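You operate a simulated robot arm through the tools that you are given. There is no shell and no other tool. Be economical: measure what you need, move in short steps, check, and stop when the job is done.

The job below is to be done with a simulated two-armed robot. You get a single attempt, and the scene is never put back.

Task
Switch the pump switch on. Put one of the white flags from the top of the side table on the rubber mat. Switch the stirrer switch on. Take the filter on the left half of the long bench and put it away on the middle shelf of the white shelf unit. Fetch the blue flag from the left half of the long bench and set it on the top shelf of the white shelf unit. Switch the left brake lever off. Switch the right brake lever off. Take the light sensor and put it on the top shelf of the white shelf unit. Take the yellow wedge and leave it on the left half of the long bench. Any order will do. Set down upright: light sensor, yellow wedge. The left brake lever goes to its stop. The right brake lever goes to its stop.

The check looks at the end state, three seconds after you hand in, the way a careful person would. Anything else that was tipped, shoved, dropped, spilled or broken makes it a failure.

Robot
Two 6-joint arms with two-finger parallel grippers on one trunk, on a base that drives. Base frame: it is fixed to the floor where the robot stands at the start and does not move with it; the origin is under the middle of the robot, x ahead of it, y to its left, z up; the surface under the hand at the start is at about z = 90.1. Units: cm, degrees, N and s.
The left shoulder is at the start at [5, 17, 111], the right one opposite. Each reaches about 109.2 cm from its shoulder. Places, roughly: blue flag (6x3x3 cm) [330, -170, 90]; filter (4x4x3 cm) [320, -190, 90]; left brake lever [350, -10, 40]; left half of the long bench [320, -220, 90]; light sensor [200, 25, 75]; middle shelf of the white shelf unit [-20, -340, 80]; pump switch [90, 0, 100]; right brake lever [310, -50, 40]; rubber mat [-40, 150, 80]; stirrer switch [190, 10, 80]; top shelf of the white shelf unit [-20, -340, 120]; white flag (6x3x3 cm) [170, 20, 80]; yellow wedge (11x6x12 cm) [300, -220, 50]. Payload 1.57 kg a hand.
Tool frame (each hand has its own): the origin (TCP) lies between the finger pads and is the grasp point; the fingertips stand 3 cm ahead of it; z points along the fingers, y is the line along which they close. Largest opening 8 cm; finger width 1.7, thickness 1.2; the body of the gripper, 4 by 8.2 cm, starts 8 cm behind the TCP.
Orientation is that of the tool frame in the base frame, as a unit quaternion [x, y, z, w]. With the fingers straight down and closing along the base's y, the tool's x points along the base's -x, its y along +y and its z along -z.

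Tools
- The arms move only by the tool step_arm. It takes "left_increments", "right_increments" or both (then of equal length, played together; a hand with none holds still); each is a list of rows, each a list of 7 numbers: the shift along the tool's x, y, z in cm, then the turn, a rotation vector about the tool's x, y, z in degrees, then the closure in counts, from 0 (fully open) to 255 (shut). In form: [[tx, ty, tz, wx, wy, wz, hand], ...]. A call has 1 to 12 rows; each row is the pose to reach, as a shift and turn from the pose commanded when the call began, along the tool's axes at that moment. A row lasts 0.2 s, in which the tool goes at most 5 cm and 8.6 degrees; a call with a longer step from one row to the next is refused whole, and so is a gripper value outside its range. A pose out of reach is approached as far as the arm can. The call stops where the force on the tool passes 40 N (or 10 N more than at its start, if that is more) or the arm is blocked; 0.2 s more then pass. The fingers move at their own pace (about 4.5 cm/s each) and stop on an object; they squeeze with about 29 N. The grip force told is the motor's: it shows also when the fingers shut on nothing. Time passes only in rows, and 0.2 s behind the last, so rows that repeat a pose let the fingers close. The reply holds the time, the measured pose of the TCP, the force on the tool along the base axes, the opening and the grip force, in the units named above and with some noise, with the torque about the TCP (base axes, N m) and any sound that the robot's microphone picked up.
- Cameras (640 x 400 px; columns grow to the right, rows downward): "scene" is now at [4.06, -0.95, 168.49]; the picture's right is [-0.11, -0.99, 0.00], its down [-0.69, 0.08, -0.72] and it looks along [0.71, -0.08, -0.70] (base axes); focal length 249 px, centre (320, 200). "left" rides on the left gripper at [7.2, 0.7, -12.2] in its tool frame; the picture's right is [-0.09, 1.00, 0.00], its down [-0.84, -0.08, -0.54] and it looks along [-0.54, -0.05, 0.84] (tool axes); focal length 238 px, centre (320, 200). "right" rides on the right gripper at [7.2, -0.7, -12.2] in its tool frame; the picture's right is [0.09, 1.00, 0.00], its down [-0.84, 0.08, -0.54] and it looks along [-0.54, 0.05, 0.84] (tool axes); focal length 238 px, centre (320, 200). There is no depth. A picture from a camera that has moved, and an enlarged one, comes with that camera's place and axes in the base frame and with its lens.
- camera(camera): a new picture of that camera. The clock stands still meanwhile.
- slide_trunk(by): slides the trunk up (or, below 0, down) by that many cm; the arms and the scene camera ride with it, the base frame stays. It gives what a move gives, with no picture.
- roll_base(legs): drives the robot by 1 to 6 legs, each [ahead, left, turn to the left] in cm, cm and degrees, along the robot's own axes; the way and the turn of a leg run together, so that a leg with both is an arc; at most 150 cm and 180 degrees a leg. The arms and the cameras ride along, it lands a little off, and it stops where it bumps. It gives what a move gives.
- head_to(pan, tilt): turns the head with the scene camera to pan (to the left, within 86 degrees either way) and tilt (down, from -29 to 69), counted from straight ahead of the robot. It gives what a move gives.
- zoom(camera, box): a new picture of the part [left, top, right, bottom] of that camera's present view, enlarged. The clock stands still meanwhile.
- close_job(): hands the job in; it is judged then, once.

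Go step by step. Nothing tells you exact positions but the pictures and the camera data: compare them with the known pose of the tool, close in by small moves and look again before you grip or let go. The budget is 207 turns and 190 pictures, counting those below and the enlarged ones. Unless the task says otherwise, let go and move clear before handing in.

The tools are called after ">>>" as a command line: name --argument value ..., lists and objects as JSON in quotes. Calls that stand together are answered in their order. step_arm: Moves the arms, as the interface text tells. Its arguments: {"type":"object","properties":{"left_increments":{"type":"array"},"right_increments":{"type":"array"}},"required":[]} The other tools are called the same way: slide_trunk (by) slides the trunk up or down; roll_base (legs) drives the base; head_to (pan, tilt) turns the head that bears the scene camera; camera (camera) takes a picture; zoom (camera, box) takes an enlarged picture of a part of a camera's view; close_job () hands the job in.

At the start:

```text
clock: 0.0
left_ee_pos: [70.62, 34.46, 100.05]
left_tool_rot: [0.0, 1.0, 0.0, 0.0]
left_contact_force: [-0.7, -0.2, -0.7]
left_ft_torque: [-0.01, 0.04, -0.01]
left_opening: 7.99
left_grip_force: 0.1
right_ee_pos: [70.61, -35.37, 100.08]
right_tool_rot: [-0.001, 1.0, -0.001, 0.0]
right_contact_force: [0.3, 0.6, 0.6]
right_ft_torque: [0.0, -0.01, 0.0]
right_opening: 8.02
right_grip_force: 0.1
trunk travel left (down, up): [-72.5, 24.5]
robot x, y, heading: [-0.13, 0.48, -0.1]
head pan, tilt: [-6.6, 44.1]
```

scene: 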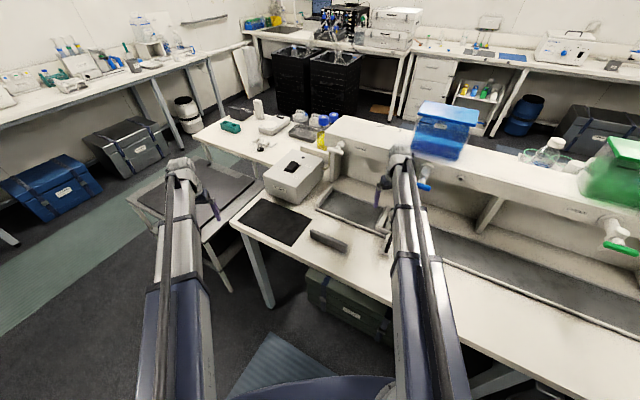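
right: 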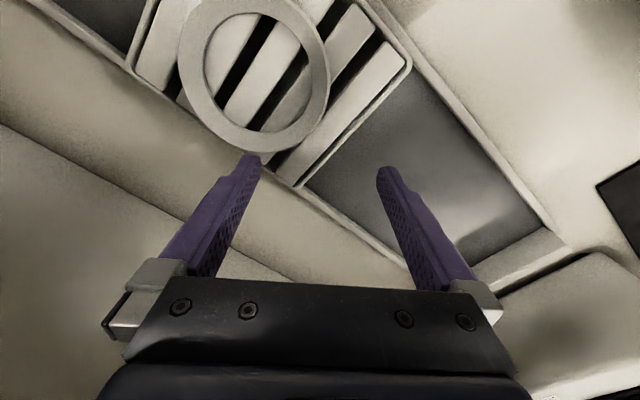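
left: 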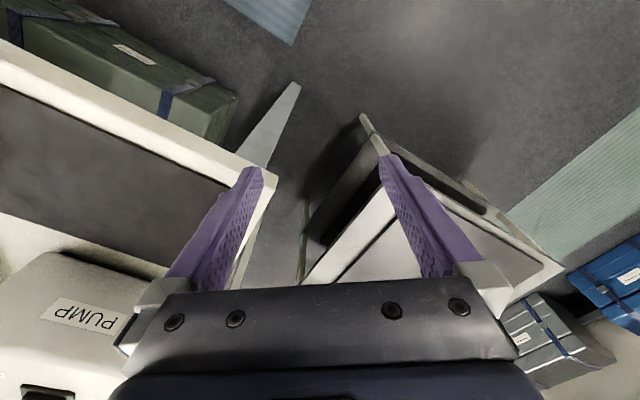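

I see the pump box ahead with a dark rocker on top, and the side table behind it. I'll first look closer at the pump and the surroundings.

>>> zoom --camera "scene" --box '[180, 80, 400, 240]'

>>> zoom --camera "scene" --box '[240, 0, 640, 140]'

```text
2.50 times, centred on (290, 160) of scene
camera zoom: at [4.06, -0.95, 168.49], right [-0.11, -0.99, 0.0], down [-0.69, 0.08, -0.72], along [0.71, -0.08, -0.7], focal length 622 px, centre (395, 300)
```

zoom: 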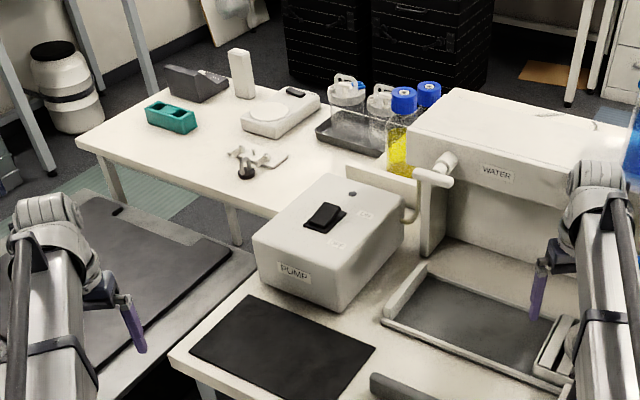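

```text
1.60 times, centred on (440, 70) of scene
camera zoom: at [4.06, -0.95, 168.49], right [-0.11, -0.99, 0.0], down [-0.69, 0.08, -0.72], along [0.71, -0.08, -0.7], focal length 398 px, centre (128, 408)
```

zoom: 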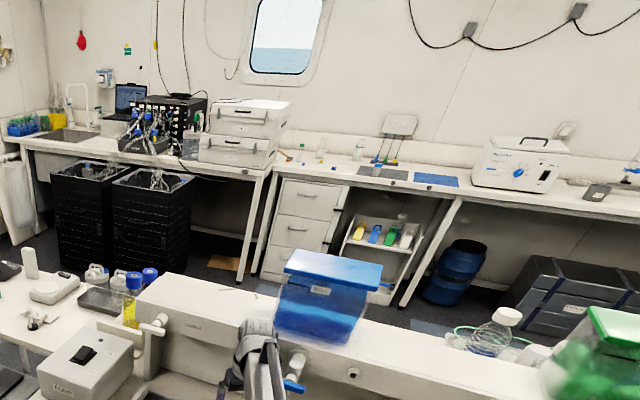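

The rocker sits on top of the pump box with two small labels beside it. I zoom to read them.

>>> zoom --camera "scene" --box '[264, 138, 344, 188]'

>>> zoom --camera "scene" --box '[210, 90, 330, 165]'

```text
8.00 times, centred on (304, 163) of scene
camera zoom: at [4.06, -0.95, 168.49], right [-0.11, -0.99, 0.0], down [-0.69, 0.08, -0.72], along [0.71, -0.08, -0.7], focal length 1992 px, centre (448, 496)
```

zoom: 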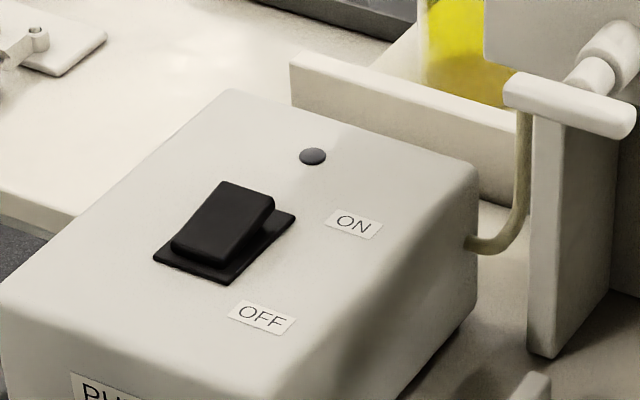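

```text
5.33 times, centred on (270, 128) of scene
camera zoom: at [4.06, -0.95, 168.49], right [-0.11, -0.99, 0.0], down [-0.69, 0.08, -0.72], along [0.71, -0.08, -0.7], focal length 1328 px, centre (587, 587)
```

zoom: 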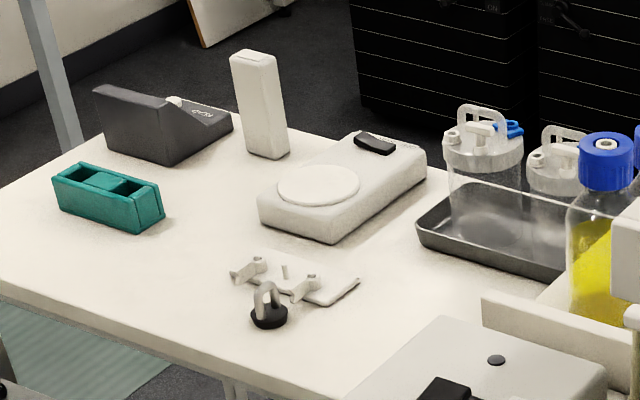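

The pump's rocker is off; ON is the far end (raised), near x≈95, y≈0.5, z≈103.5. I'll bring the left hand, shut, above it.

>>> step_arm --left_increments '[[0, 0, -5, 0, 0, 0, 255], [0, 0, -10, 0, 0, 0, 255], [0, 0, -15, 0, 0, 0, 255], [-2.8, -3.8, -15, 0, 0, 0, 255], [-5.6, -7.6, -15, 0, 0, 0, 255], [-8.4, -11.4, -15, 0, 0, 0, 255], [-11.2, -15.2, -15, 0, 0, 0, 255], [-14, -19, -15, 0, 0, 0, 255], [-16.8, -22.8, -15, 0, 0, 0, 255], [-19.6, -26.6, -15, 0, 0, 0, 255], [-22.4, -30.4, -15, 0, 0, 0, 255], [-24.9, -34.2, -15, 0, 0, 0, 255]]'

>>> camera --camera "left"

>>> zoom --camera "scene" --box '[240, 100, 400, 200]'

```text
clock: 2.1
left_ee_pos: [87.51, 11.92, 100.04]
left_tool_rot: [-0.004, 1.0, 0.007, -0.008]
left_contact_force: [-5.1, 4.0, 2.8]
left_ft_torque: [-0.08, -0.08, 0.01]
left_opening: 0.0
left_grip_force: 21.0
left hand out of reach, approached as far as the arm can: row 1, 2, 3, 4, 5, 6, 7, 8, 9, 10
right_ee_pos: [70.57, -35.29, 99.98]
right_tool_rot: [-0.001, 1.0, 0.0, 0.0]
right_contact_force: [0.3, -0.2, 0.5]
right_ft_torque: [-0.02, 0.0, 0.02]
right_opening: 8.0
right_grip_force: 0.0
trunk travel left (down, up): [-72.5, 24.5]
robot x, y, heading: [-0.05, -0.22, 0.0]
head pan, tilt: [-6.6, 44.1]
stopped in row 10 (left hand): the force on the tool passed its limit at 68 N (the readings are from after the stop); the commanded pose is now the measured one
```

```text
182 pictures are left
camera left: at [80.6, 12.33, 112.36], right [0.08, 1.0, 0.01], down [0.85, -0.08, 0.53], along [0.52, -0.03, -0.85], focal length 238 px, centre (320, 200)
```

left: 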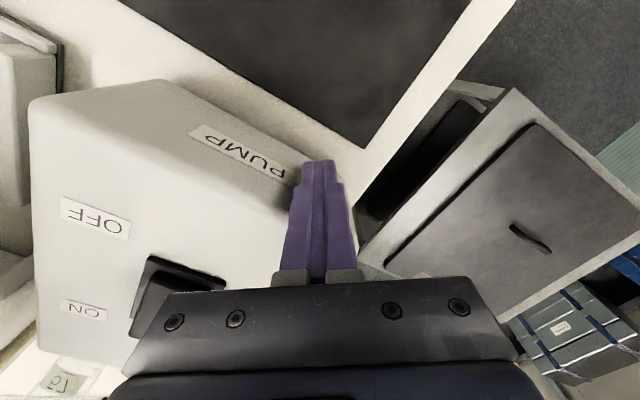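

```text
4.00 times, centred on (320, 150) of scene
camera zoom: at [4.03, -0.95, 168.5], right [-0.11, -0.99, 0.0], down [-0.69, 0.08, -0.72], along [0.71, -0.08, -0.7], focal length 996 px, centre (320, 400)
```

zoom: 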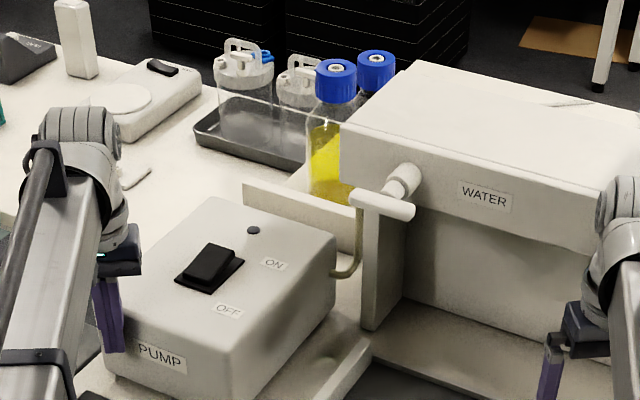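

The hand can't rise while pointing straight down at this stretch, and it touched the pump box's left side. I back off to the left, then lift with the trunk.

>>> step_arm --left_increments '[[1, 4, 0, 0, 0, 0, 255], [2, 6, 0, 0, 0, 0, 255]]'

>>> slide_trunk --by 17

>>> camera --camera "scene"

```text
clock: 2.7
left_ee_pos: [85.55, 17.87, 99.93]
left_tool_rot: [-0.003, 1.0, 0.006, -0.009]
left_contact_force: [-0.7, 0.0, -0.6]
left_ft_torque: [0.0, 0.01, 0.0]
left_opening: 0.0
left_grip_force: 21.8
right_ee_pos: [70.68, -35.31, 99.97]
right_tool_rot: [0.0, 1.0, -0.001, 0.0]
right_contact_force: [0.2, -0.5, 0.2]
right_ft_torque: [0.0, -0.01, 0.01]
right_opening: 8.0
right_grip_force: 0.2
trunk travel left (down, up): [-72.5, 24.5]
robot x, y, heading: [0.1, -0.11, 0.2]
head pan, tilt: [-6.6, 44.1]
```

```text
clock: 3.2
left_ee_pos: [85.53, 17.97, 100.86]
left_tool_rot: [-0.004, 1.0, 0.006, -0.009]
left_contact_force: [-0.4, 0.4, 0.6]
left_ft_torque: [-0.02, -0.01, 0.01]
left_opening: 0.03
left_grip_force: 21.0
right_ee_pos: [71.09, -34.9, 100.94]
right_tool_rot: [-0.001, 1.0, 0.003, 0.005]
right_contact_force: [6.9, 2.1, -6.2]
right_ft_torque: [-0.09, 0.53, 0.02]
right_opening: 8.02
right_grip_force: 0.0
trunk travel left (down, up): [-73.4, 23.6]
robot x, y, heading: [0.13, -0.29, 0.1]
head pan, tilt: [-6.6, 44.1]
stopped: the force on the tool passed its limit at 82 N (the readings are from after the stop); the commanded pose is now the measured one
```

```text
180 pictures are left
camera scene: at [4.14, -0.9, 169.44], right [-0.11, -0.99, 0.0], down [-0.69, 0.08, -0.72], along [0.71, -0.08, -0.7], focal length 249 px, centre (320, 200)
```

scene: 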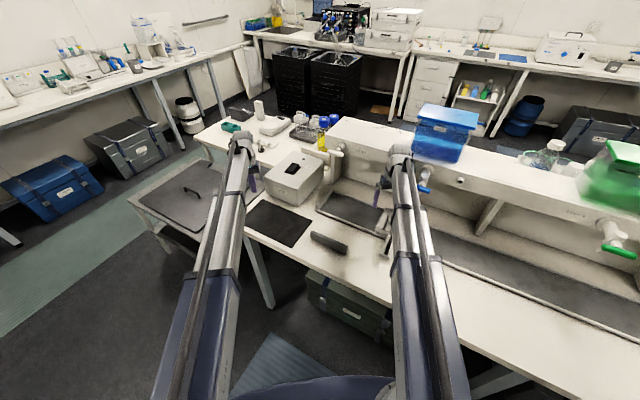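

The right hand is under the overhang of the shelf/spigot and hit it on lifting. I'll look at it.

>>> camera --camera "right"

>>> zoom --camera "scene" --box '[310, 90, 530, 260]'

```text
179 pictures are left
camera right: at [63.79, -35.62, 112.88], right [-0.09, 1.0, 0.0], down [0.83, 0.08, 0.55], along [0.55, 0.05, -0.83], focal length 238 px, centre (320, 200)
```

right: 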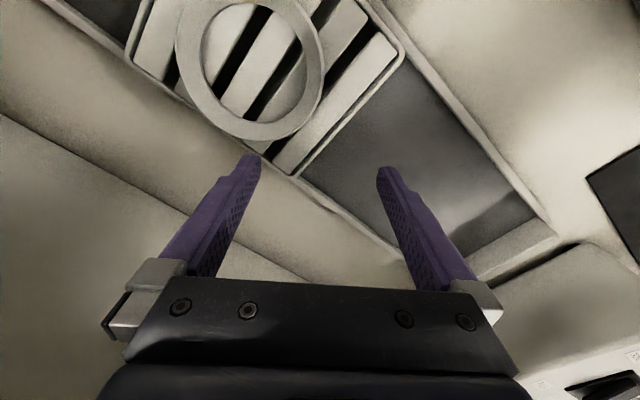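

```text
2.35 times, centred on (420, 175) of scene
camera zoom: at [4.14, -0.9, 169.44], right [-0.11, -0.99, 0.0], down [-0.69, 0.08, -0.72], along [0.71, -0.08, -0.7], focal length 586 px, centre (85, 259)
```

zoom: 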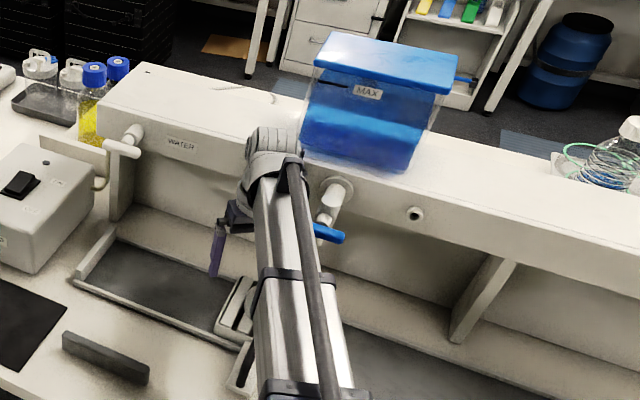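

I pull the right hand straight back out from under the shelf, well clear.

>>> step_arm --right_increments '[[3, 0, 0, 0, 0, 0, 0], [7, 0, 0, 0, 0, 0, 0], [11, 0, 0, 0, 0, 0, 0], [15, 0, 0, 0, 0, 0, 0], [19, 0, 0, 0, 0, 0, 0], [23, 0, 0, 0, 0, 0, 0]]'

>>> camera --camera "scene"

```text
clock: 3.9
left_ee_pos: [85.55, 18.26, 100.82]
left_tool_rot: [-0.006, 1.0, 0.006, -0.009]
left_contact_force: [-1.4, -0.9, 0.0]
left_ft_torque: [0.07, -0.08, 0.01]
left_opening: 0.0
left_grip_force: 21.6
right_ee_pos: [64.08, -33.94, 100.69]
right_tool_rot: [-0.011, 1.0, 0.005, 0.01]
right_contact_force: [29.8, 27.7, -6.1]
right_ft_torque: [-4.14, 4.56, 0.32]
right_opening: 7.99
right_grip_force: 0.1
trunk travel left (down, up): [-73.4, 23.6]
robot x, y, heading: [0.06, -0.04, 0.2]
head pan, tilt: [-6.6, 44.1]
stopped in row 3 (right hand): the force on the tool passed its limit at 92 N (the readings are from after the stop); the commanded pose is now the measured one
```

```text
177 pictures are left
camera scene: at [4.22, -0.89, 169.39], right [-0.11, -0.99, 0.0], down [-0.69, 0.08, -0.72], along [0.71, -0.08, -0.7], focal length 249 px, centre (320, 200)
```

scene: 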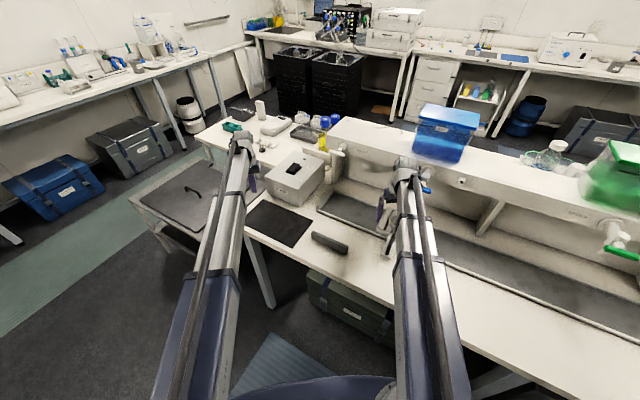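

Something behind/right of the wrist (the blue dispenser's tap) blocks it. I check closely.

>>> zoom --camera "scene" --box '[360, 130, 480, 205]'

>>> camera --camera "right"

>>> camera --camera "left"

```text
5.33 times, centred on (420, 168) of scene
camera zoom: at [4.22, -0.89, 169.39], right [-0.11, -0.99, 0.0], down [-0.69, 0.08, -0.72], along [0.71, -0.08, -0.7], focal length 1328 px, centre (-213, 373)
```

zoom: 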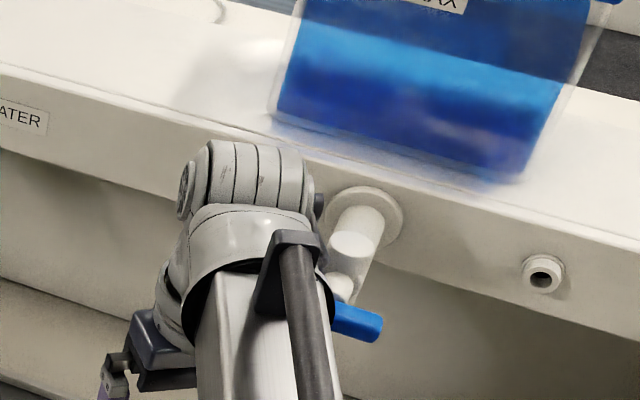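

```text
175 pictures are left
camera right: at [56.8, -34.82, 112.75], right [-0.12, 0.99, 0.01], down [0.82, 0.09, 0.56], along [0.55, 0.07, -0.83], focal length 238 px, centre (320, 200)
```

right: 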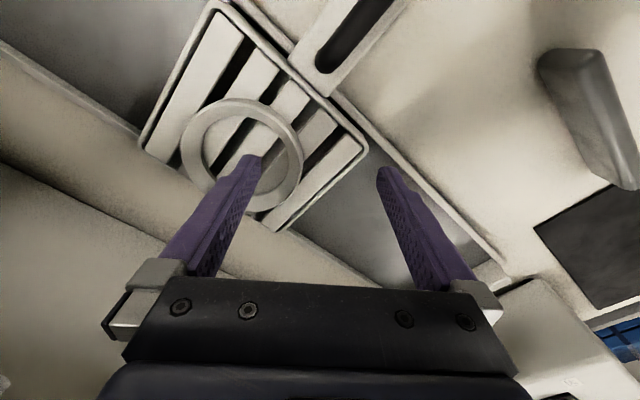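

```text
174 pictures are left
camera left: at [78.54, 18.69, 113.19], right [0.08, 1.0, 0.01], down [0.85, -0.07, 0.53], along [0.53, -0.03, -0.85], focal length 238 px, centre (320, 200)
```

left: 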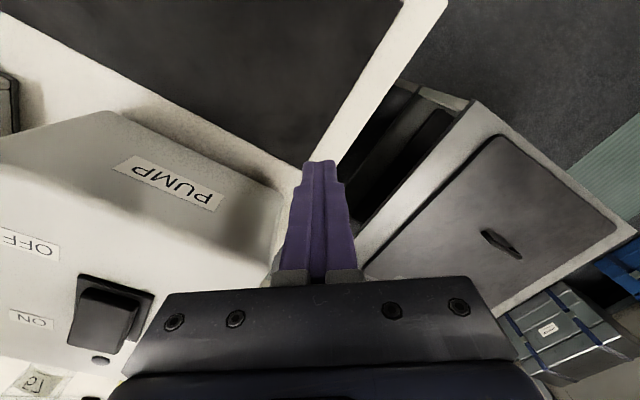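

The right forearm is against the tap. I move the right hand left first (away from the shelf face), then back.

>>> step_arm --right_increments '[[0, 3, 0, 0, 0, 0, 0], [0, 6, 0, 0, 0, 0, 0], [1, 9, 0, 0, 0, 0, 0]]'

>>> zoom --camera "scene" --box '[330, 110, 490, 210]'

```text
clock: 4.7
left_ee_pos: [85.51, 18.15, 100.86]
left_tool_rot: [-0.006, 1.0, 0.007, -0.008]
left_contact_force: [-0.1, 0.0, -0.4]
left_ft_torque: [-0.01, 0.0, 0.01]
left_opening: 0.01
left_grip_force: 21.4
right_ee_pos: [62.32, -25.44, 100.93]
right_tool_rot: [-0.007, 1.0, 0.002, 0.008]
right_contact_force: [-0.6, 0.6, 0.1]
right_ft_torque: [-0.07, 0.02, 0.02]
right_opening: 8.0
right_grip_force: 0.0
trunk travel left (down, up): [-73.4, 23.6]
robot x, y, heading: [0.01, -0.04, 0.2]
head pan, tilt: [-6.6, 44.1]
```

```text
4.00 times, centred on (410, 160) of scene
camera zoom: at [4.01, -0.86, 169.43], right [-0.11, -0.99, 0.0], down [-0.69, 0.08, -0.72], along [0.71, -0.08, -0.7], focal length 996 px, centre (-40, 360)
```

zoom: 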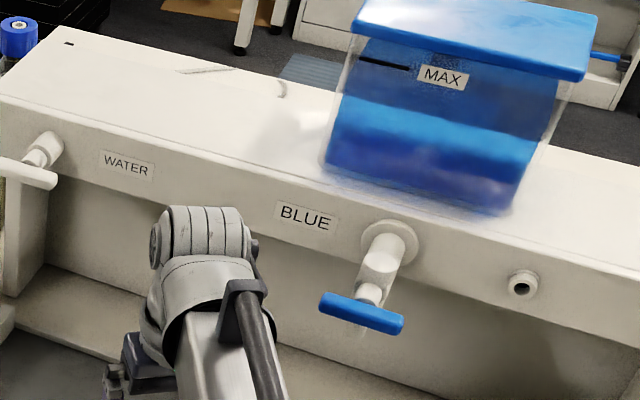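

Free; the tap handle appears still crosswise like the WATER one. Now the right hand retreats.

>>> step_arm --right_increments '[[4, 1, 0, 0, 0, 0, 0], [8, 1, 0, 0, 0, 0, 0], [12, 1, 0, 0, 0, 0, 0], [16, 1, 0, 0, 0, 0, 0], [20, 1, 0, 0, 0, 0, 0]]'

>>> camera --camera "scene"

```text
clock: 5.9
left_ee_pos: [85.57, 18.17, 100.93]
left_tool_rot: [-0.005, 1.0, 0.006, -0.009]
left_contact_force: [1.1, 0.1, -0.1]
left_ft_torque: [0.0, 0.01, 0.0]
left_opening: 0.0
left_grip_force: 21.1
right_ee_pos: [45.35, -25.09, 100.9]
right_tool_rot: [-0.008, 1.0, 0.004, 0.006]
right_contact_force: [-0.6, -0.2, -0.4]
right_ft_torque: [-0.02, 0.01, -0.03]
right_opening: 8.0
right_grip_force: 0.1
right hand out of reach, approached as far as the arm can: row 5
trunk travel left (down, up): [-73.4, 23.6]
robot x, y, heading: [0.08, 0.09, 0.3]
head pan, tilt: [-6.6, 44.1]
```

```text
172 pictures are left
camera scene: at [4.14, -0.92, 169.42], right [-0.11, -0.99, 0.0], down [-0.69, 0.08, -0.72], along [0.71, -0.08, -0.7], focal length 249 px, centre (320, 200)
```

scene: 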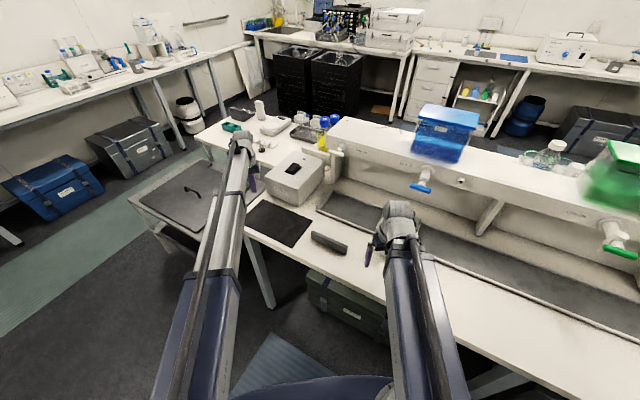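

Clear now; raise the trunk.

>>> slide_trunk --by 17

```text
clock: 7.8
left_ee_pos: [85.53, 18.07, 117.9]
left_tool_rot: [-0.005, 1.0, 0.006, -0.009]
left_contact_force: [-0.7, 0.5, 0.9]
left_ft_torque: [-0.04, -0.01, 0.03]
left_opening: 0.0
left_grip_force: 21.1
right_ee_pos: [45.4, -25.14, 117.92]
right_tool_rot: [-0.008, 1.0, 0.004, 0.007]
right_contact_force: [0.1, 0.0, 0.3]
right_ft_torque: [0.03, 0.03, 0.02]
right_opening: 7.97
right_grip_force: 0.1
trunk travel left (down, up): [-90.4, 6.6]
robot x, y, heading: [0.09, 0.12, 0.4]
head pan, tilt: [-6.6, 44.1]
```

Now move the closed left hand above the rocker's far end at (95, 1.2).

>>> step_arm --left_increments '[[-2.5, -4.2, 0, 0, 0, 0, 255], [-5, -8.4, 0, 0, 0, 0, 255], [-7.5, -12.7, 0, 0, 0, 0, 255], [-9.8, -16.9, 0, 0, 0, 0, 255], [-9.8, -16.9, 0, 0, 0, 0, 255]]'

>>> camera --camera "left"

>>> zoom --camera "scene" --box '[250, 140, 350, 202]'

```text
clock: 9.0
left_ee_pos: [90.58, 2.55, 117.89]
left_tool_rot: [-0.005, 1.0, 0.006, -0.009]
left_contact_force: [0.3, 0.2, 0.7]
left_ft_torque: [0.02, 0.01, 0.0]
left_opening: 0.0
left_grip_force: 21.4
left hand out of reach, approached as far as the arm can: row 3, 4, 5
right_ee_pos: [45.28, -25.05, 117.9]
right_tool_rot: [-0.008, 1.0, 0.004, 0.006]
right_contact_force: [0.0, -0.3, 0.0]
right_ft_torque: [0.02, -0.01, 0.02]
right_opening: 8.0
right_grip_force: 0.1
trunk travel left (down, up): [-90.4, 6.6]
robot x, y, heading: [-0.28, -0.29, 0.1]
head pan, tilt: [-6.6, 44.1]
```

```text
171 pictures are left
camera left: at [83.51, 2.9, 130.25], right [0.08, 1.0, 0.01], down [0.85, -0.07, 0.53], along [0.53, -0.03, -0.85], focal length 238 px, centre (320, 200)
```

left: 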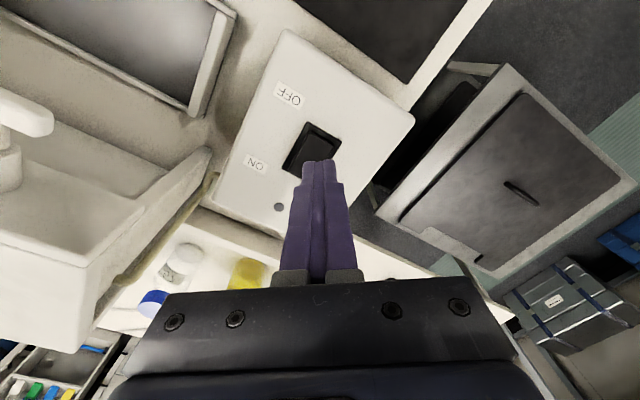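

```text
6.40 times, centred on (300, 171) of scene
camera zoom: at [4.09, -0.85, 186.43], right [-0.11, -0.99, 0.0], down [-0.69, 0.08, -0.72], along [0.71, -0.08, -0.7], focal length 1593 px, centre (448, 386)
```

zoom: 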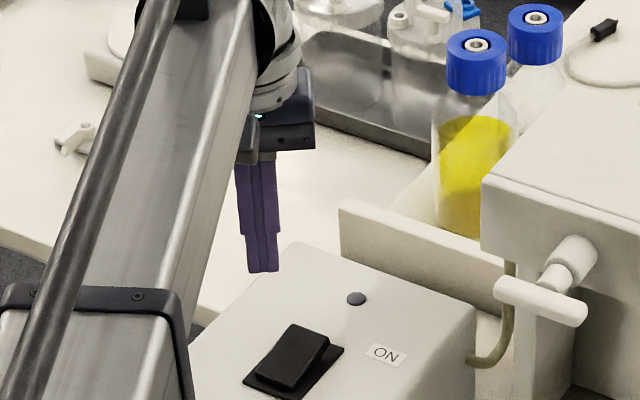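

The reach limit stops at x=90.6 with fingers vertical. I'll tilt the fingers forward 24° to gain reach.

>>> step_arm --left_increments '[[0, 0, 0, 0, -8, 0, 255], [0, 0, 0, 0, -16, 0, 255], [0, 0, 0, 0, -24, 0, 255], [0, 0, 0, 0, -24, 0, 255]]'

>>> camera --camera "left"

```text
clock: 10.0
left_ee_pos: [90.51, 2.51, 119.7]
left_tool_rot: [-0.004, 0.98, 0.007, 0.2]
left_contact_force: [-0.5, 0.1, 0.6]
left_ft_torque: [-0.04, 0.0, 0.0]
left_opening: 0.0
left_grip_force: 21.7
left hand out of reach, approached as far as the arm can: row 2, 3, 4
right_ee_pos: [45.35, -25.14, 117.91]
right_tool_rot: [-0.007, 1.0, 0.004, 0.006]
right_contact_force: [-0.1, -0.3, -1.3]
right_ft_torque: [0.01, 0.0, 0.0]
right_opening: 8.0
right_grip_force: 0.2
trunk travel left (down, up): [-90.4, 6.6]
robot x, y, heading: [-0.15, 0.11, 0.3]
head pan, tilt: [-6.6, 44.1]
```

```text
169 pictures are left
camera left: at [79.14, 2.94, 128.08], right [0.07, 1.0, 0.05], down [0.56, -0.08, 0.83], along [0.83, -0.03, -0.56], focal length 238 px, centre (320, 200)
```

left: 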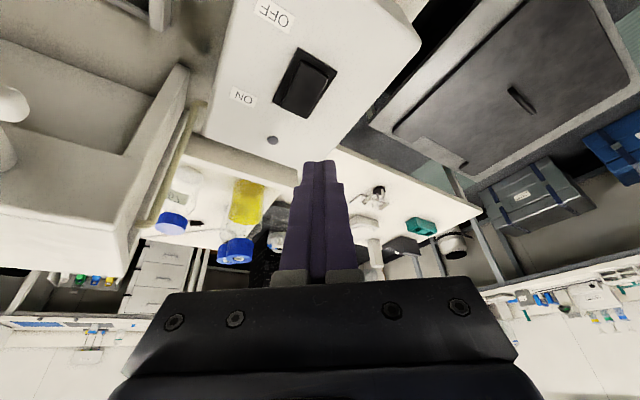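

Tilt holds. The rocker's ON end is about (95.4, 0.5, 104). Advance along the fingers to just above it.

>>> step_arm --left_increments '[[0.1, -1, 3, 0, 0, 0, 255], [0.2, -2, 6, 0, 0, 0, 255], [0.3, -2, 9.3, 0, 0, 0, 255], [0.3, -2, 9.3, 0, 0, 0, 255]]'

>>> camera --camera "left"

>>> zoom --camera "scene" --box '[250, 150, 350, 212]'

```text
clock: 11.0
left_ee_pos: [93.25, 0.78, 119.57]
left_tool_rot: [-0.004, 0.98, 0.007, 0.2]
left_contact_force: [0.8, -0.4, -0.3]
left_ft_torque: [-0.01, 0.04, 0.0]
left_opening: 0.01
left_grip_force: 20.9
left hand out of reach, approached as far as the arm can: row 1, 2, 3, 4
right_ee_pos: [45.33, -25.09, 117.88]
right_tool_rot: [-0.007, 1.0, 0.004, 0.006]
right_contact_force: [0.4, 0.1, 0.3]
right_ft_torque: [0.02, -0.03, -0.02]
right_opening: 8.01
right_grip_force: 0.0
trunk travel left (down, up): [-90.4, 6.6]
robot x, y, heading: [0.2, 0.6, 0.6]
head pan, tilt: [-6.6, 44.1]
```

```text
168 pictures are left
camera left: at [81.92, 1.2, 128.11], right [0.07, 1.0, 0.05], down [0.56, -0.08, 0.82], along [0.83, -0.03, -0.56], focal length 238 px, centre (320, 200)
```

left: 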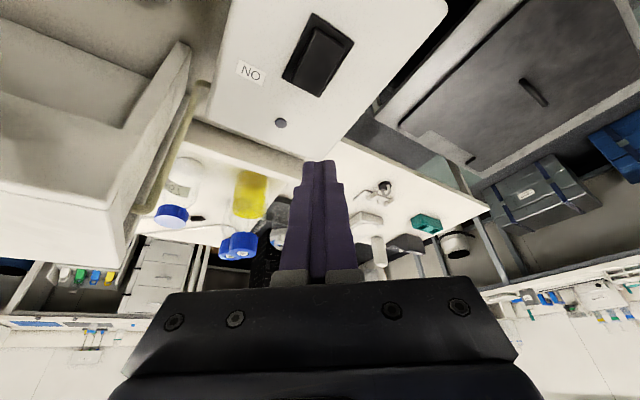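

```text
6.40 times, centred on (300, 181) of scene
camera zoom: at [4.09, -0.91, 186.43], right [-0.11, -0.99, 0.0], down [-0.69, 0.08, -0.72], along [0.71, -0.08, -0.7], focal length 1593 px, centre (448, 322)
```

zoom: 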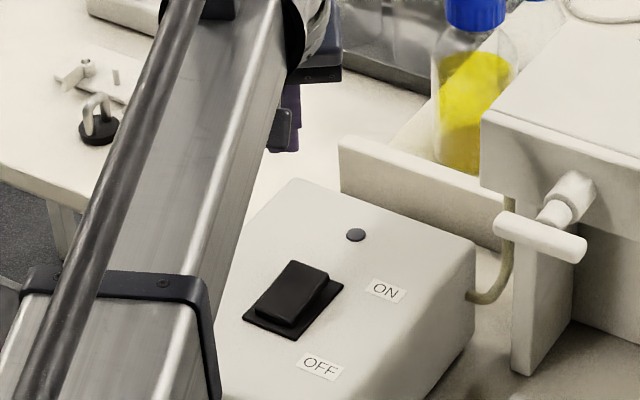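

Reach behaves oddly: x moved but z didn't. I test a pure downward step.

>>> step_arm --left_increments '[[0.8, 0, 1.84, 0, 0, 0, 255], [1.56, 0, 3.68, 0, 0, 0, 255], [1.56, 0, 3.68, 0, 0, 0, 255]]'

>>> camera --camera "scene"

```text
clock: 11.8
left_ee_pos: [93.17, 0.81, 119.68]
left_tool_rot: [-0.004, 0.98, 0.007, 0.2]
left_contact_force: [-0.3, -0.3, 0.4]
left_ft_torque: [0.01, 0.0, 0.03]
left_opening: 0.01
left_grip_force: 21.8
left hand out of reach, approached as far as the arm can: row 1, 2, 3
right_ee_pos: [45.33, -25.02, 117.94]
right_tool_rot: [-0.008, 1.0, 0.003, 0.006]
right_contact_force: [0.8, 0.8, 0.0]
right_ft_torque: [0.03, 0.0, 0.02]
right_opening: 7.99
right_grip_force: 0.0
trunk travel left (down, up): [-90.4, 6.6]
robot x, y, heading: [0.31, -0.34, 0.3]
head pan, tilt: [-6.6, 44.1]
```

```text
166 pictures are left
camera scene: at [4.09, -0.9, 186.43], right [-0.11, -0.99, 0.0], down [-0.69, 0.08, -0.72], along [0.71, -0.08, -0.7], focal length 249 px, centre (320, 200)
```

scene: 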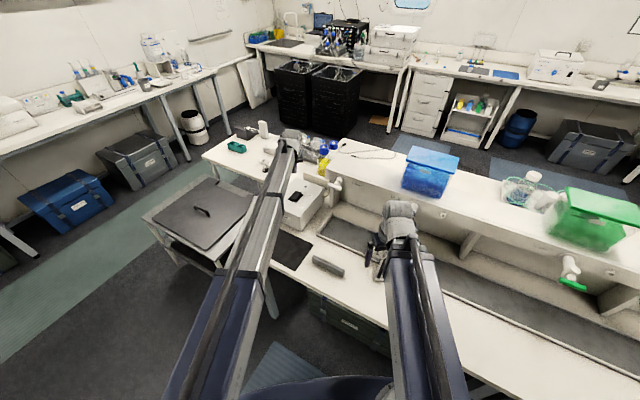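

The arm posture is at some joint limit, so I'll use the trunk to descend instead: 10 cm down, then check.

>>> slide_trunk --by -10

>>> camera --camera "left"

>>> zoom --camera "scene" --box '[240, 140, 360, 215]'

```text
clock: 13.2
left_ee_pos: [93.26, 0.74, 109.69]
left_tool_rot: [-0.004, 0.98, 0.007, 0.199]
left_contact_force: [-0.1, -0.7, -0.8]
left_ft_torque: [0.02, 0.0, -0.01]
left_opening: 0.02
left_grip_force: 21.1
right_ee_pos: [45.35, -25.2, 107.99]
right_tool_rot: [-0.007, 1.0, 0.004, 0.006]
right_contact_force: [1.0, 0.4, -0.1]
right_ft_torque: [0.01, -0.02, -0.01]
right_opening: 8.03
right_grip_force: 0.1
trunk travel left (down, up): [-80.4, 16.6]
robot x, y, heading: [0.19, 0.01, 0.2]
head pan, tilt: [-6.6, 44.1]
```

```text
165 pictures are left
camera left: at [81.9, 1.2, 118.12], right [0.07, 1.0, 0.05], down [0.56, -0.08, 0.82], along [0.83, -0.03, -0.56], focal length 238 px, centre (320, 200)
```

left: 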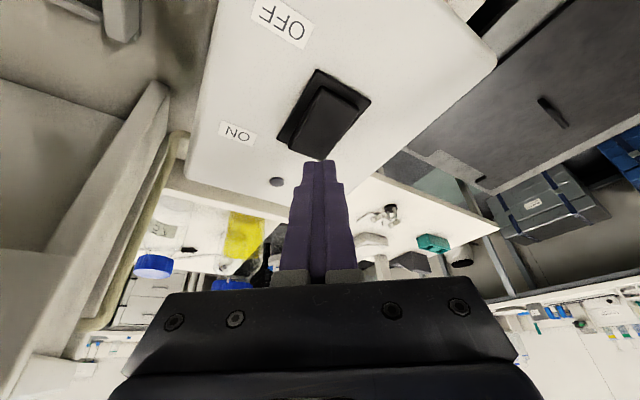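

```text
5.33 times, centred on (300, 178) of scene
camera zoom: at [4.07, -0.9, 176.43], right [-0.11, -0.99, 0.0], down [-0.69, 0.08, -0.72], along [0.71, -0.08, -0.7], focal length 1328 px, centre (427, 320)
```

zoom: 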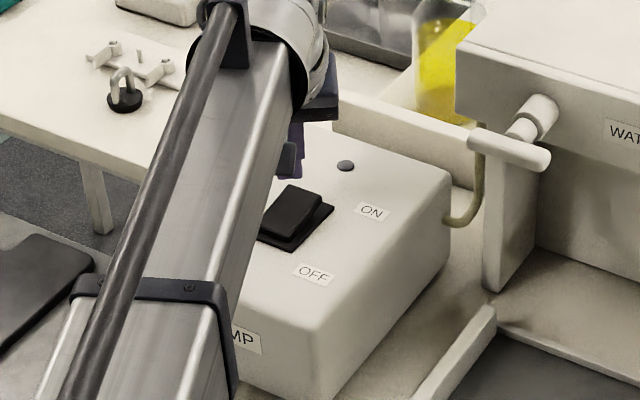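

The fingertip is above the rocker's ON end, about 3 cm up. I press down with the trunk in short steps.

>>> slide_trunk --by -3

>>> slide_trunk --by -1

>>> camera --camera "left"

```text
clock: 13.9
left_ee_pos: [93.24, 0.77, 106.57]
left_tool_rot: [-0.004, 0.98, 0.007, 0.199]
left_contact_force: [-0.7, 0.1, 0.2]
left_ft_torque: [0.0, -0.02, 0.01]
left_opening: 0.02
left_grip_force: 21.0
right_ee_pos: [45.37, -25.08, 104.85]
right_tool_rot: [-0.007, 1.0, 0.004, 0.006]
right_contact_force: [0.2, 0.0, -0.3]
right_ft_torque: [0.0, 0.01, -0.03]
right_opening: 8.01
right_grip_force: 0.0
trunk travel left (down, up): [-77.4, 19.6]
robot x, y, heading: [0.08, -0.18, 0.6]
head pan, tilt: [-6.6, 44.1]
```

```text
clock: 14.5
left_ee_pos: [93.3, 0.74, 106.22]
left_tool_rot: [-0.003, 0.978, 0.006, 0.207]
left_contact_force: [-5.2, -0.4, 31.6]
left_ft_torque: [-0.21, 0.04, 0.08]
left_opening: 0.0
left_grip_force: 21.4
right_ee_pos: [44.98, -25.23, 104.28]
right_tool_rot: [-0.007, 1.0, 0.003, 0.008]
right_contact_force: [0.1, -0.3, 0.5]
right_ft_torque: [-0.01, 0.01, 0.0]
right_opening: 8.0
right_grip_force: 0.0
trunk travel left (down, up): [-76.5, 20.5]
robot x, y, heading: [0.07, 0.2, 0.1]
head pan, tilt: [-6.6, 44.1]
stopped: the force on the tool passed its limit at 44 N (the readings are from after the stop); the commanded pose is now the measured one
```

```text
163 pictures are left
camera left: at [81.77, 1.19, 114.43], right [0.07, 1.0, 0.05], down [0.55, -0.08, 0.83], along [0.83, -0.03, -0.55], focal length 238 px, centre (320, 200)
```

left: 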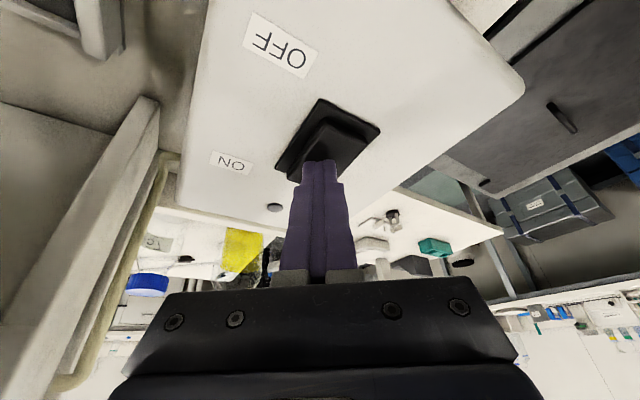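

Contact with 44 N; the OFF end looks raised now. Lift and check.

>>> slide_trunk --by 12

>>> zoom --camera "left" --box '[220, 40, 420, 200]'

>>> zoom --camera "scene" --box '[270, 150, 350, 200]'

```text
clock: 16.0
left_ee_pos: [93.64, 0.81, 117.79]
left_tool_rot: [-0.004, 0.979, 0.007, 0.204]
left_contact_force: [-1.2, -0.3, -0.8]
left_ft_torque: [0.04, -0.01, 0.03]
left_opening: 0.0
left_grip_force: 21.1
right_ee_pos: [45.26, -25.07, 115.9]
right_tool_rot: [-0.007, 1.0, 0.004, 0.006]
right_contact_force: [-0.5, 0.3, -0.6]
right_ft_torque: [0.02, 0.05, -0.01]
right_opening: 8.01
right_grip_force: 0.0
trunk travel left (down, up): [-88.5, 8.5]
robot x, y, heading: [-0.18, 0.2, 0.3]
head pan, tilt: [-6.6, 44.1]
```

```text
2.50 times, centred on (320, 120) of left
camera zoom: at [82.14, 1.21, 126.12], right [0.07, 1.0, 0.05], down [0.55, -0.08, 0.83], along [0.83, -0.03, -0.56], focal length 596 px, centre (320, 400)
```

zoom: 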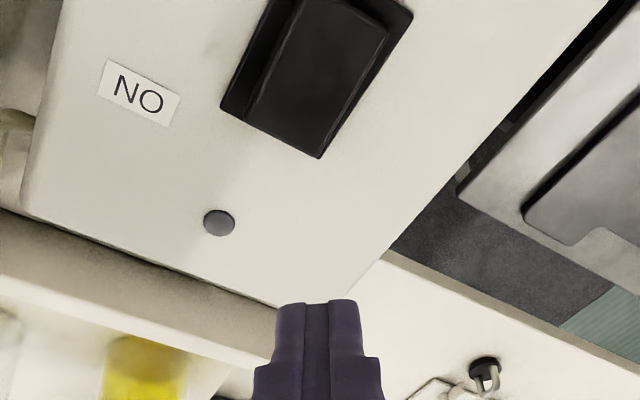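

```text
8.00 times, centred on (310, 175) of scene
camera zoom: at [4.1, -0.9, 184.47], right [-0.11, -0.99, 0.0], down [-0.69, 0.08, -0.72], along [0.71, -0.08, -0.7], focal length 1992 px, centre (400, 400)
```

zoom: 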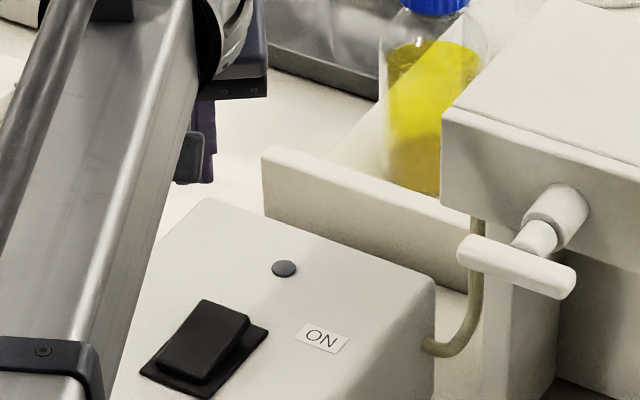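

It sprang back: still off (far end still raised). I pressed too near the pivot; I shift ~1.2 cm toward the ON end.

>>> step_arm --left_increments '[[-1.1, -0.8, 0.45, 0, 0, 0, 255], [-1.1, -0.8, 0.45, 0, 0, 0, 255]]'

>>> slide_trunk --by -9

>>> zoom --camera "left" --box '[220, 80, 420, 205]'

```text
clock: 16.6
left_ee_pos: [94.74, 0.19, 117.82]
left_tool_rot: [-0.004, 0.979, 0.006, 0.205]
left_contact_force: [-0.5, -0.4, 0.1]
left_ft_torque: [0.03, 0.01, -0.01]
left_opening: 0.01
left_grip_force: 21.5
right_ee_pos: [45.24, -25.04, 116.01]
right_tool_rot: [-0.007, 1.0, 0.003, 0.006]
right_contact_force: [0.6, 0.3, 0.0]
right_ft_torque: [-0.01, 0.0, 0.0]
right_opening: 7.99
right_grip_force: 0.0
trunk travel left (down, up): [-88.5, 8.5]
robot x, y, heading: [0.26, 0.4, 0.1]
head pan, tilt: [-6.6, 44.1]
```

```text
clock: 17.8
left_ee_pos: [94.84, 0.08, 108.83]
left_tool_rot: [-0.004, 0.979, 0.006, 0.205]
left_contact_force: [0.0, -0.5, 0.8]
left_ft_torque: [-0.01, 0.04, 0.02]
left_opening: 0.0
left_grip_force: 20.9
right_ee_pos: [45.32, -25.14, 107.1]
right_tool_rot: [-0.007, 1.0, 0.003, 0.006]
right_contact_force: [0.2, 0.2, -0.6]
right_ft_torque: [-0.01, 0.0, 0.0]
right_opening: 7.99
right_grip_force: 0.0
trunk travel left (down, up): [-79.5, 17.5]
robot x, y, heading: [0.04, -0.07, 0.1]
head pan, tilt: [-6.6, 44.1]
```

```text
3.20 times, centred on (320, 142) of left
camera zoom: at [83.34, 0.52, 117.14], right [0.07, 1.0, 0.05], down [0.55, -0.08, 0.83], along [0.83, -0.03, -0.55], focal length 763 px, centre (320, 384)
```

zoom: 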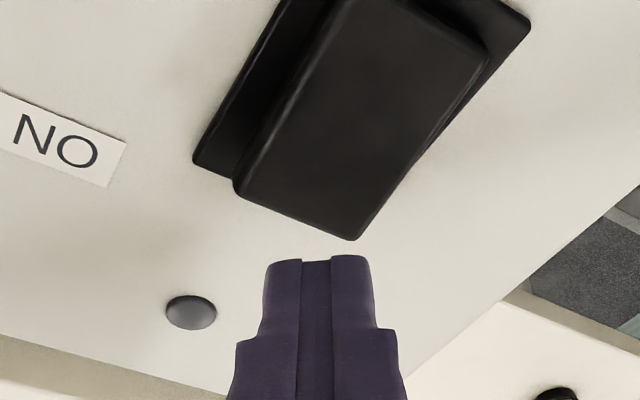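

The tip sits right at the rocker's end edge; I come back 0.6 cm and press.

>>> step_arm --left_increments '[[0.55, 0, -0.25, 0, 0, 0, 255], [0.55, 0, -0.25, 0, 0, 0, 255]]'

>>> slide_trunk --by -4.5

>>> camera --camera "left"

```text
clock: 18.4
left_ee_pos: [94.25, 0.0, 108.72]
left_tool_rot: [-0.004, 0.979, 0.007, 0.204]
left_contact_force: [-0.1, 0.2, 0.3]
left_ft_torque: [-0.01, -0.02, 0.01]
left_opening: 0.0
left_grip_force: 21.5
right_ee_pos: [45.36, -25.11, 106.98]
right_tool_rot: [-0.007, 1.0, 0.003, 0.006]
right_contact_force: [0.2, -0.1, -0.1]
right_ft_torque: [-0.01, 0.0, 0.03]
right_opening: 7.98
right_grip_force: 0.0
trunk travel left (down, up): [-79.5, 17.5]
robot x, y, heading: [-0.14, 0.14, 0.0]
head pan, tilt: [-6.6, 44.1]
```

```text
clock: 19.0
left_ee_pos: [94.17, -0.07, 106.09]
left_tool_rot: [-0.002, 0.977, 0.006, 0.212]
left_contact_force: [-8.6, -0.6, 22.7]
left_ft_torque: [0.12, 0.14, 0.12]
left_opening: 0.0
left_grip_force: 21.4
right_ee_pos: [45.11, -25.09, 104.02]
right_tool_rot: [-0.007, 1.0, 0.003, 0.007]
right_contact_force: [-1.3, -0.3, -0.2]
right_ft_torque: [0.02, -0.02, 0.01]
right_opening: 7.99
right_grip_force: 0.0
trunk travel left (down, up): [-76.4, 20.6]
robot x, y, heading: [-0.25, -0.04, -0.0]
head pan, tilt: [-6.6, 44.1]
heard: click
stopped: the force on the tool passed its limit at 65 N (the readings are from after the stop); the commanded pose is now the measured one
```

```text
159 pictures are left
camera left: at [82.56, 0.36, 114.22], right [0.08, 1.0, 0.05], down [0.54, -0.08, 0.84], along [0.84, -0.04, -0.54], focal length 238 px, centre (320, 200)
```

left: 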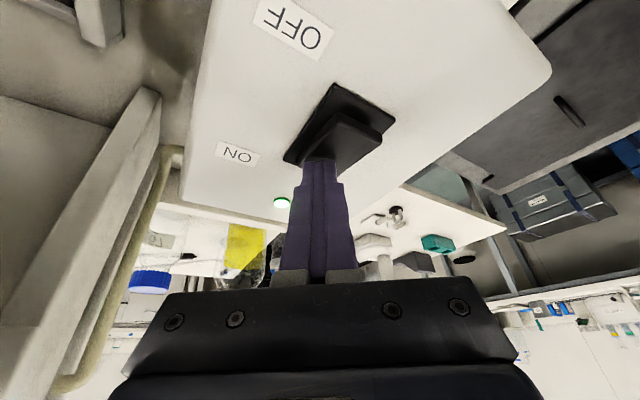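

Click heard and the lamp is green: pump is on. Lift off, pull the left hand back, and look around.

>>> slide_trunk --by 18

>>> step_arm --left_increments '[[3, 4, 0, 0, 5, 0, 255], [6, 8, 0, 0, 10, 0, 255], [10, 12, 0, 0, 15, 0, 255], [14, 15, 0, 0, 20, 0, 255], [18, 18, 0, 0, 22, 0, 0], [22, 18, 0, 0, 22, 0, 0], [26, 18, 0, 0, 22, 0, 0], [30, 18, 0, 0, 22, 0, 0], [34, 18, 0, 0, 22, 0, 0]]'

>>> head_to --pan 20 --tilt 30

>>> camera --camera "scene"

```text
clock: 21.0
left_ee_pos: [94.47, 0.02, 123.91]
left_tool_rot: [-0.003, 0.977, 0.007, 0.211]
left_contact_force: [0.5, 0.1, -0.2]
left_ft_torque: [0.01, 0.01, -0.02]
left_opening: 0.0
left_grip_force: 21.2
right_ee_pos: [45.35, -25.09, 121.9]
right_tool_rot: [-0.008, 1.0, 0.004, 0.006]
right_contact_force: [0.5, -0.4, 0.4]
right_ft_torque: [0.0, -0.01, -0.02]
right_opening: 8.0
right_grip_force: 0.1
trunk travel left (down, up): [-94.4, 2.6]
robot x, y, heading: [-0.12, 0.22, 0.2]
head pan, tilt: [-6.6, 44.1]
```

```text
refused: row 3 steps farther than a row can; nothing moved
```

```text
clock: 21.9
left_ee_pos: [94.51, -0.1, 123.76]
left_tool_rot: [-0.003, 0.977, 0.006, 0.211]
left_contact_force: [0.6, 0.0, 0.2]
left_ft_torque: [0.0, 0.01, 0.01]
left_opening: 0.0
left_grip_force: 21.2
right_ee_pos: [45.43, -25.09, 121.81]
right_tool_rot: [-0.008, 1.0, 0.003, 0.006]
right_contact_force: [1.4, 0.1, 0.3]
right_ft_torque: [0.0, 0.03, -0.03]
right_opening: 7.99
right_grip_force: 0.0
trunk travel left (down, up): [-94.4, 2.6]
robot x, y, heading: [-0.07, 0.09, 0.2]
head pan, tilt: [20.0, 30.0]
```

```text
158 pictures are left
camera scene: at [4.47, 3.12, 192.54], right [0.35, -0.94, 0.0], down [-0.47, -0.17, -0.87], along [0.81, 0.3, -0.5], focal length 249 px, centre (320, 200)
```

scene: 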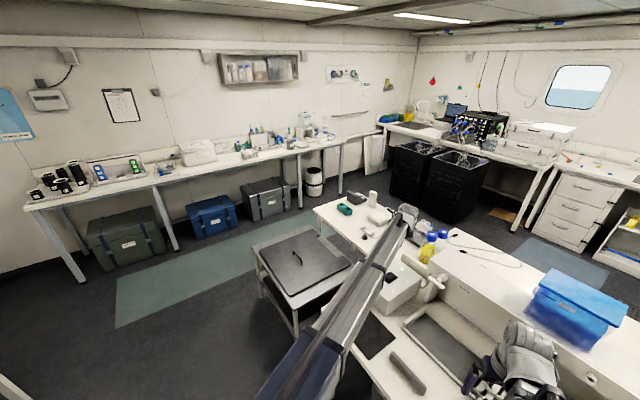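

I retract the left hand in steps, re-leveling the fingers to point down.

>>> step_arm --left_increments '[[3.4, 2.5, -1.5, 0, 3, 0, 255], [6.8, 5, -3, 0, 6, 0, 255], [10.2, 7.5, -4.6, 0, 9, 0, 255], [13.6, 10, -6.1, 0, 12, 0, 255], [17, 12.5, -7.7, 0, 15, 0, 255], [20.4, 15, -9.2, 0, 18, 0, 200], [23.8, 17.5, -10.8, 0, 21, 0, 100], [27.2, 20, -12.3, 0, 24, 0, 0], [31.2, 20, -14, 0, 24, 0, 0], [35.2, 20, -15.8, 0, 24, 0, 0]]'

>>> camera --camera "scene"

>>> zoom --camera "scene" --box '[300, 170, 460, 270]'

```text
clock: 24.1
left_ee_pos: [55.44, 19.62, 121.91]
left_tool_rot: [-0.005, 1.0, 0.007, 0.003]
left_contact_force: [0.3, 0.2, 0.6]
left_ft_torque: [-0.04, 0.05, 0.02]
left_opening: 7.99
left_grip_force: 0.0
left hand out of reach, approached as far as the arm can: row 1, 2, 3, 4, 5, 6, 7, 8, 9, 10
right_ee_pos: [45.32, -25.11, 122.03]
right_tool_rot: [-0.007, 1.0, 0.004, 0.008]
right_contact_force: [0.7, -1.0, -0.3]
right_ft_torque: [0.0, -0.02, 0.05]
right_opening: 8.0
right_grip_force: 0.1
trunk travel left (down, up): [-94.4, 2.6]
robot x, y, heading: [0.44, 0.01, 0.4]
head pan, tilt: [20.0, 30.0]
```

```text
157 pictures are left
camera scene: at [4.35, 3.17, 192.54], right [0.35, -0.94, 0.0], down [-0.47, -0.17, -0.87], along [0.81, 0.3, -0.5], focal length 249 px, centre (320, 200)
```

scene: 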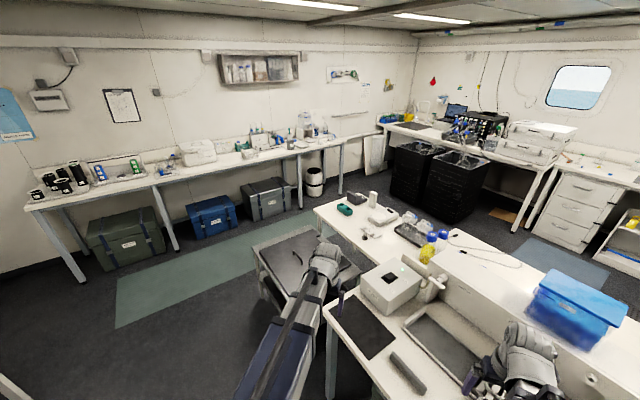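

```text
4.00 times, centred on (380, 220) of scene
camera zoom: at [4.35, 3.17, 192.54], right [0.35, -0.94, 0.0], down [-0.47, -0.17, -0.87], along [0.81, 0.3, -0.5], focal length 996 px, centre (80, 120)
```

zoom: 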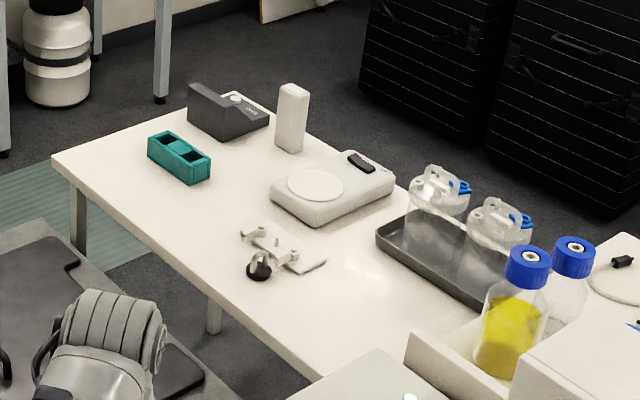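

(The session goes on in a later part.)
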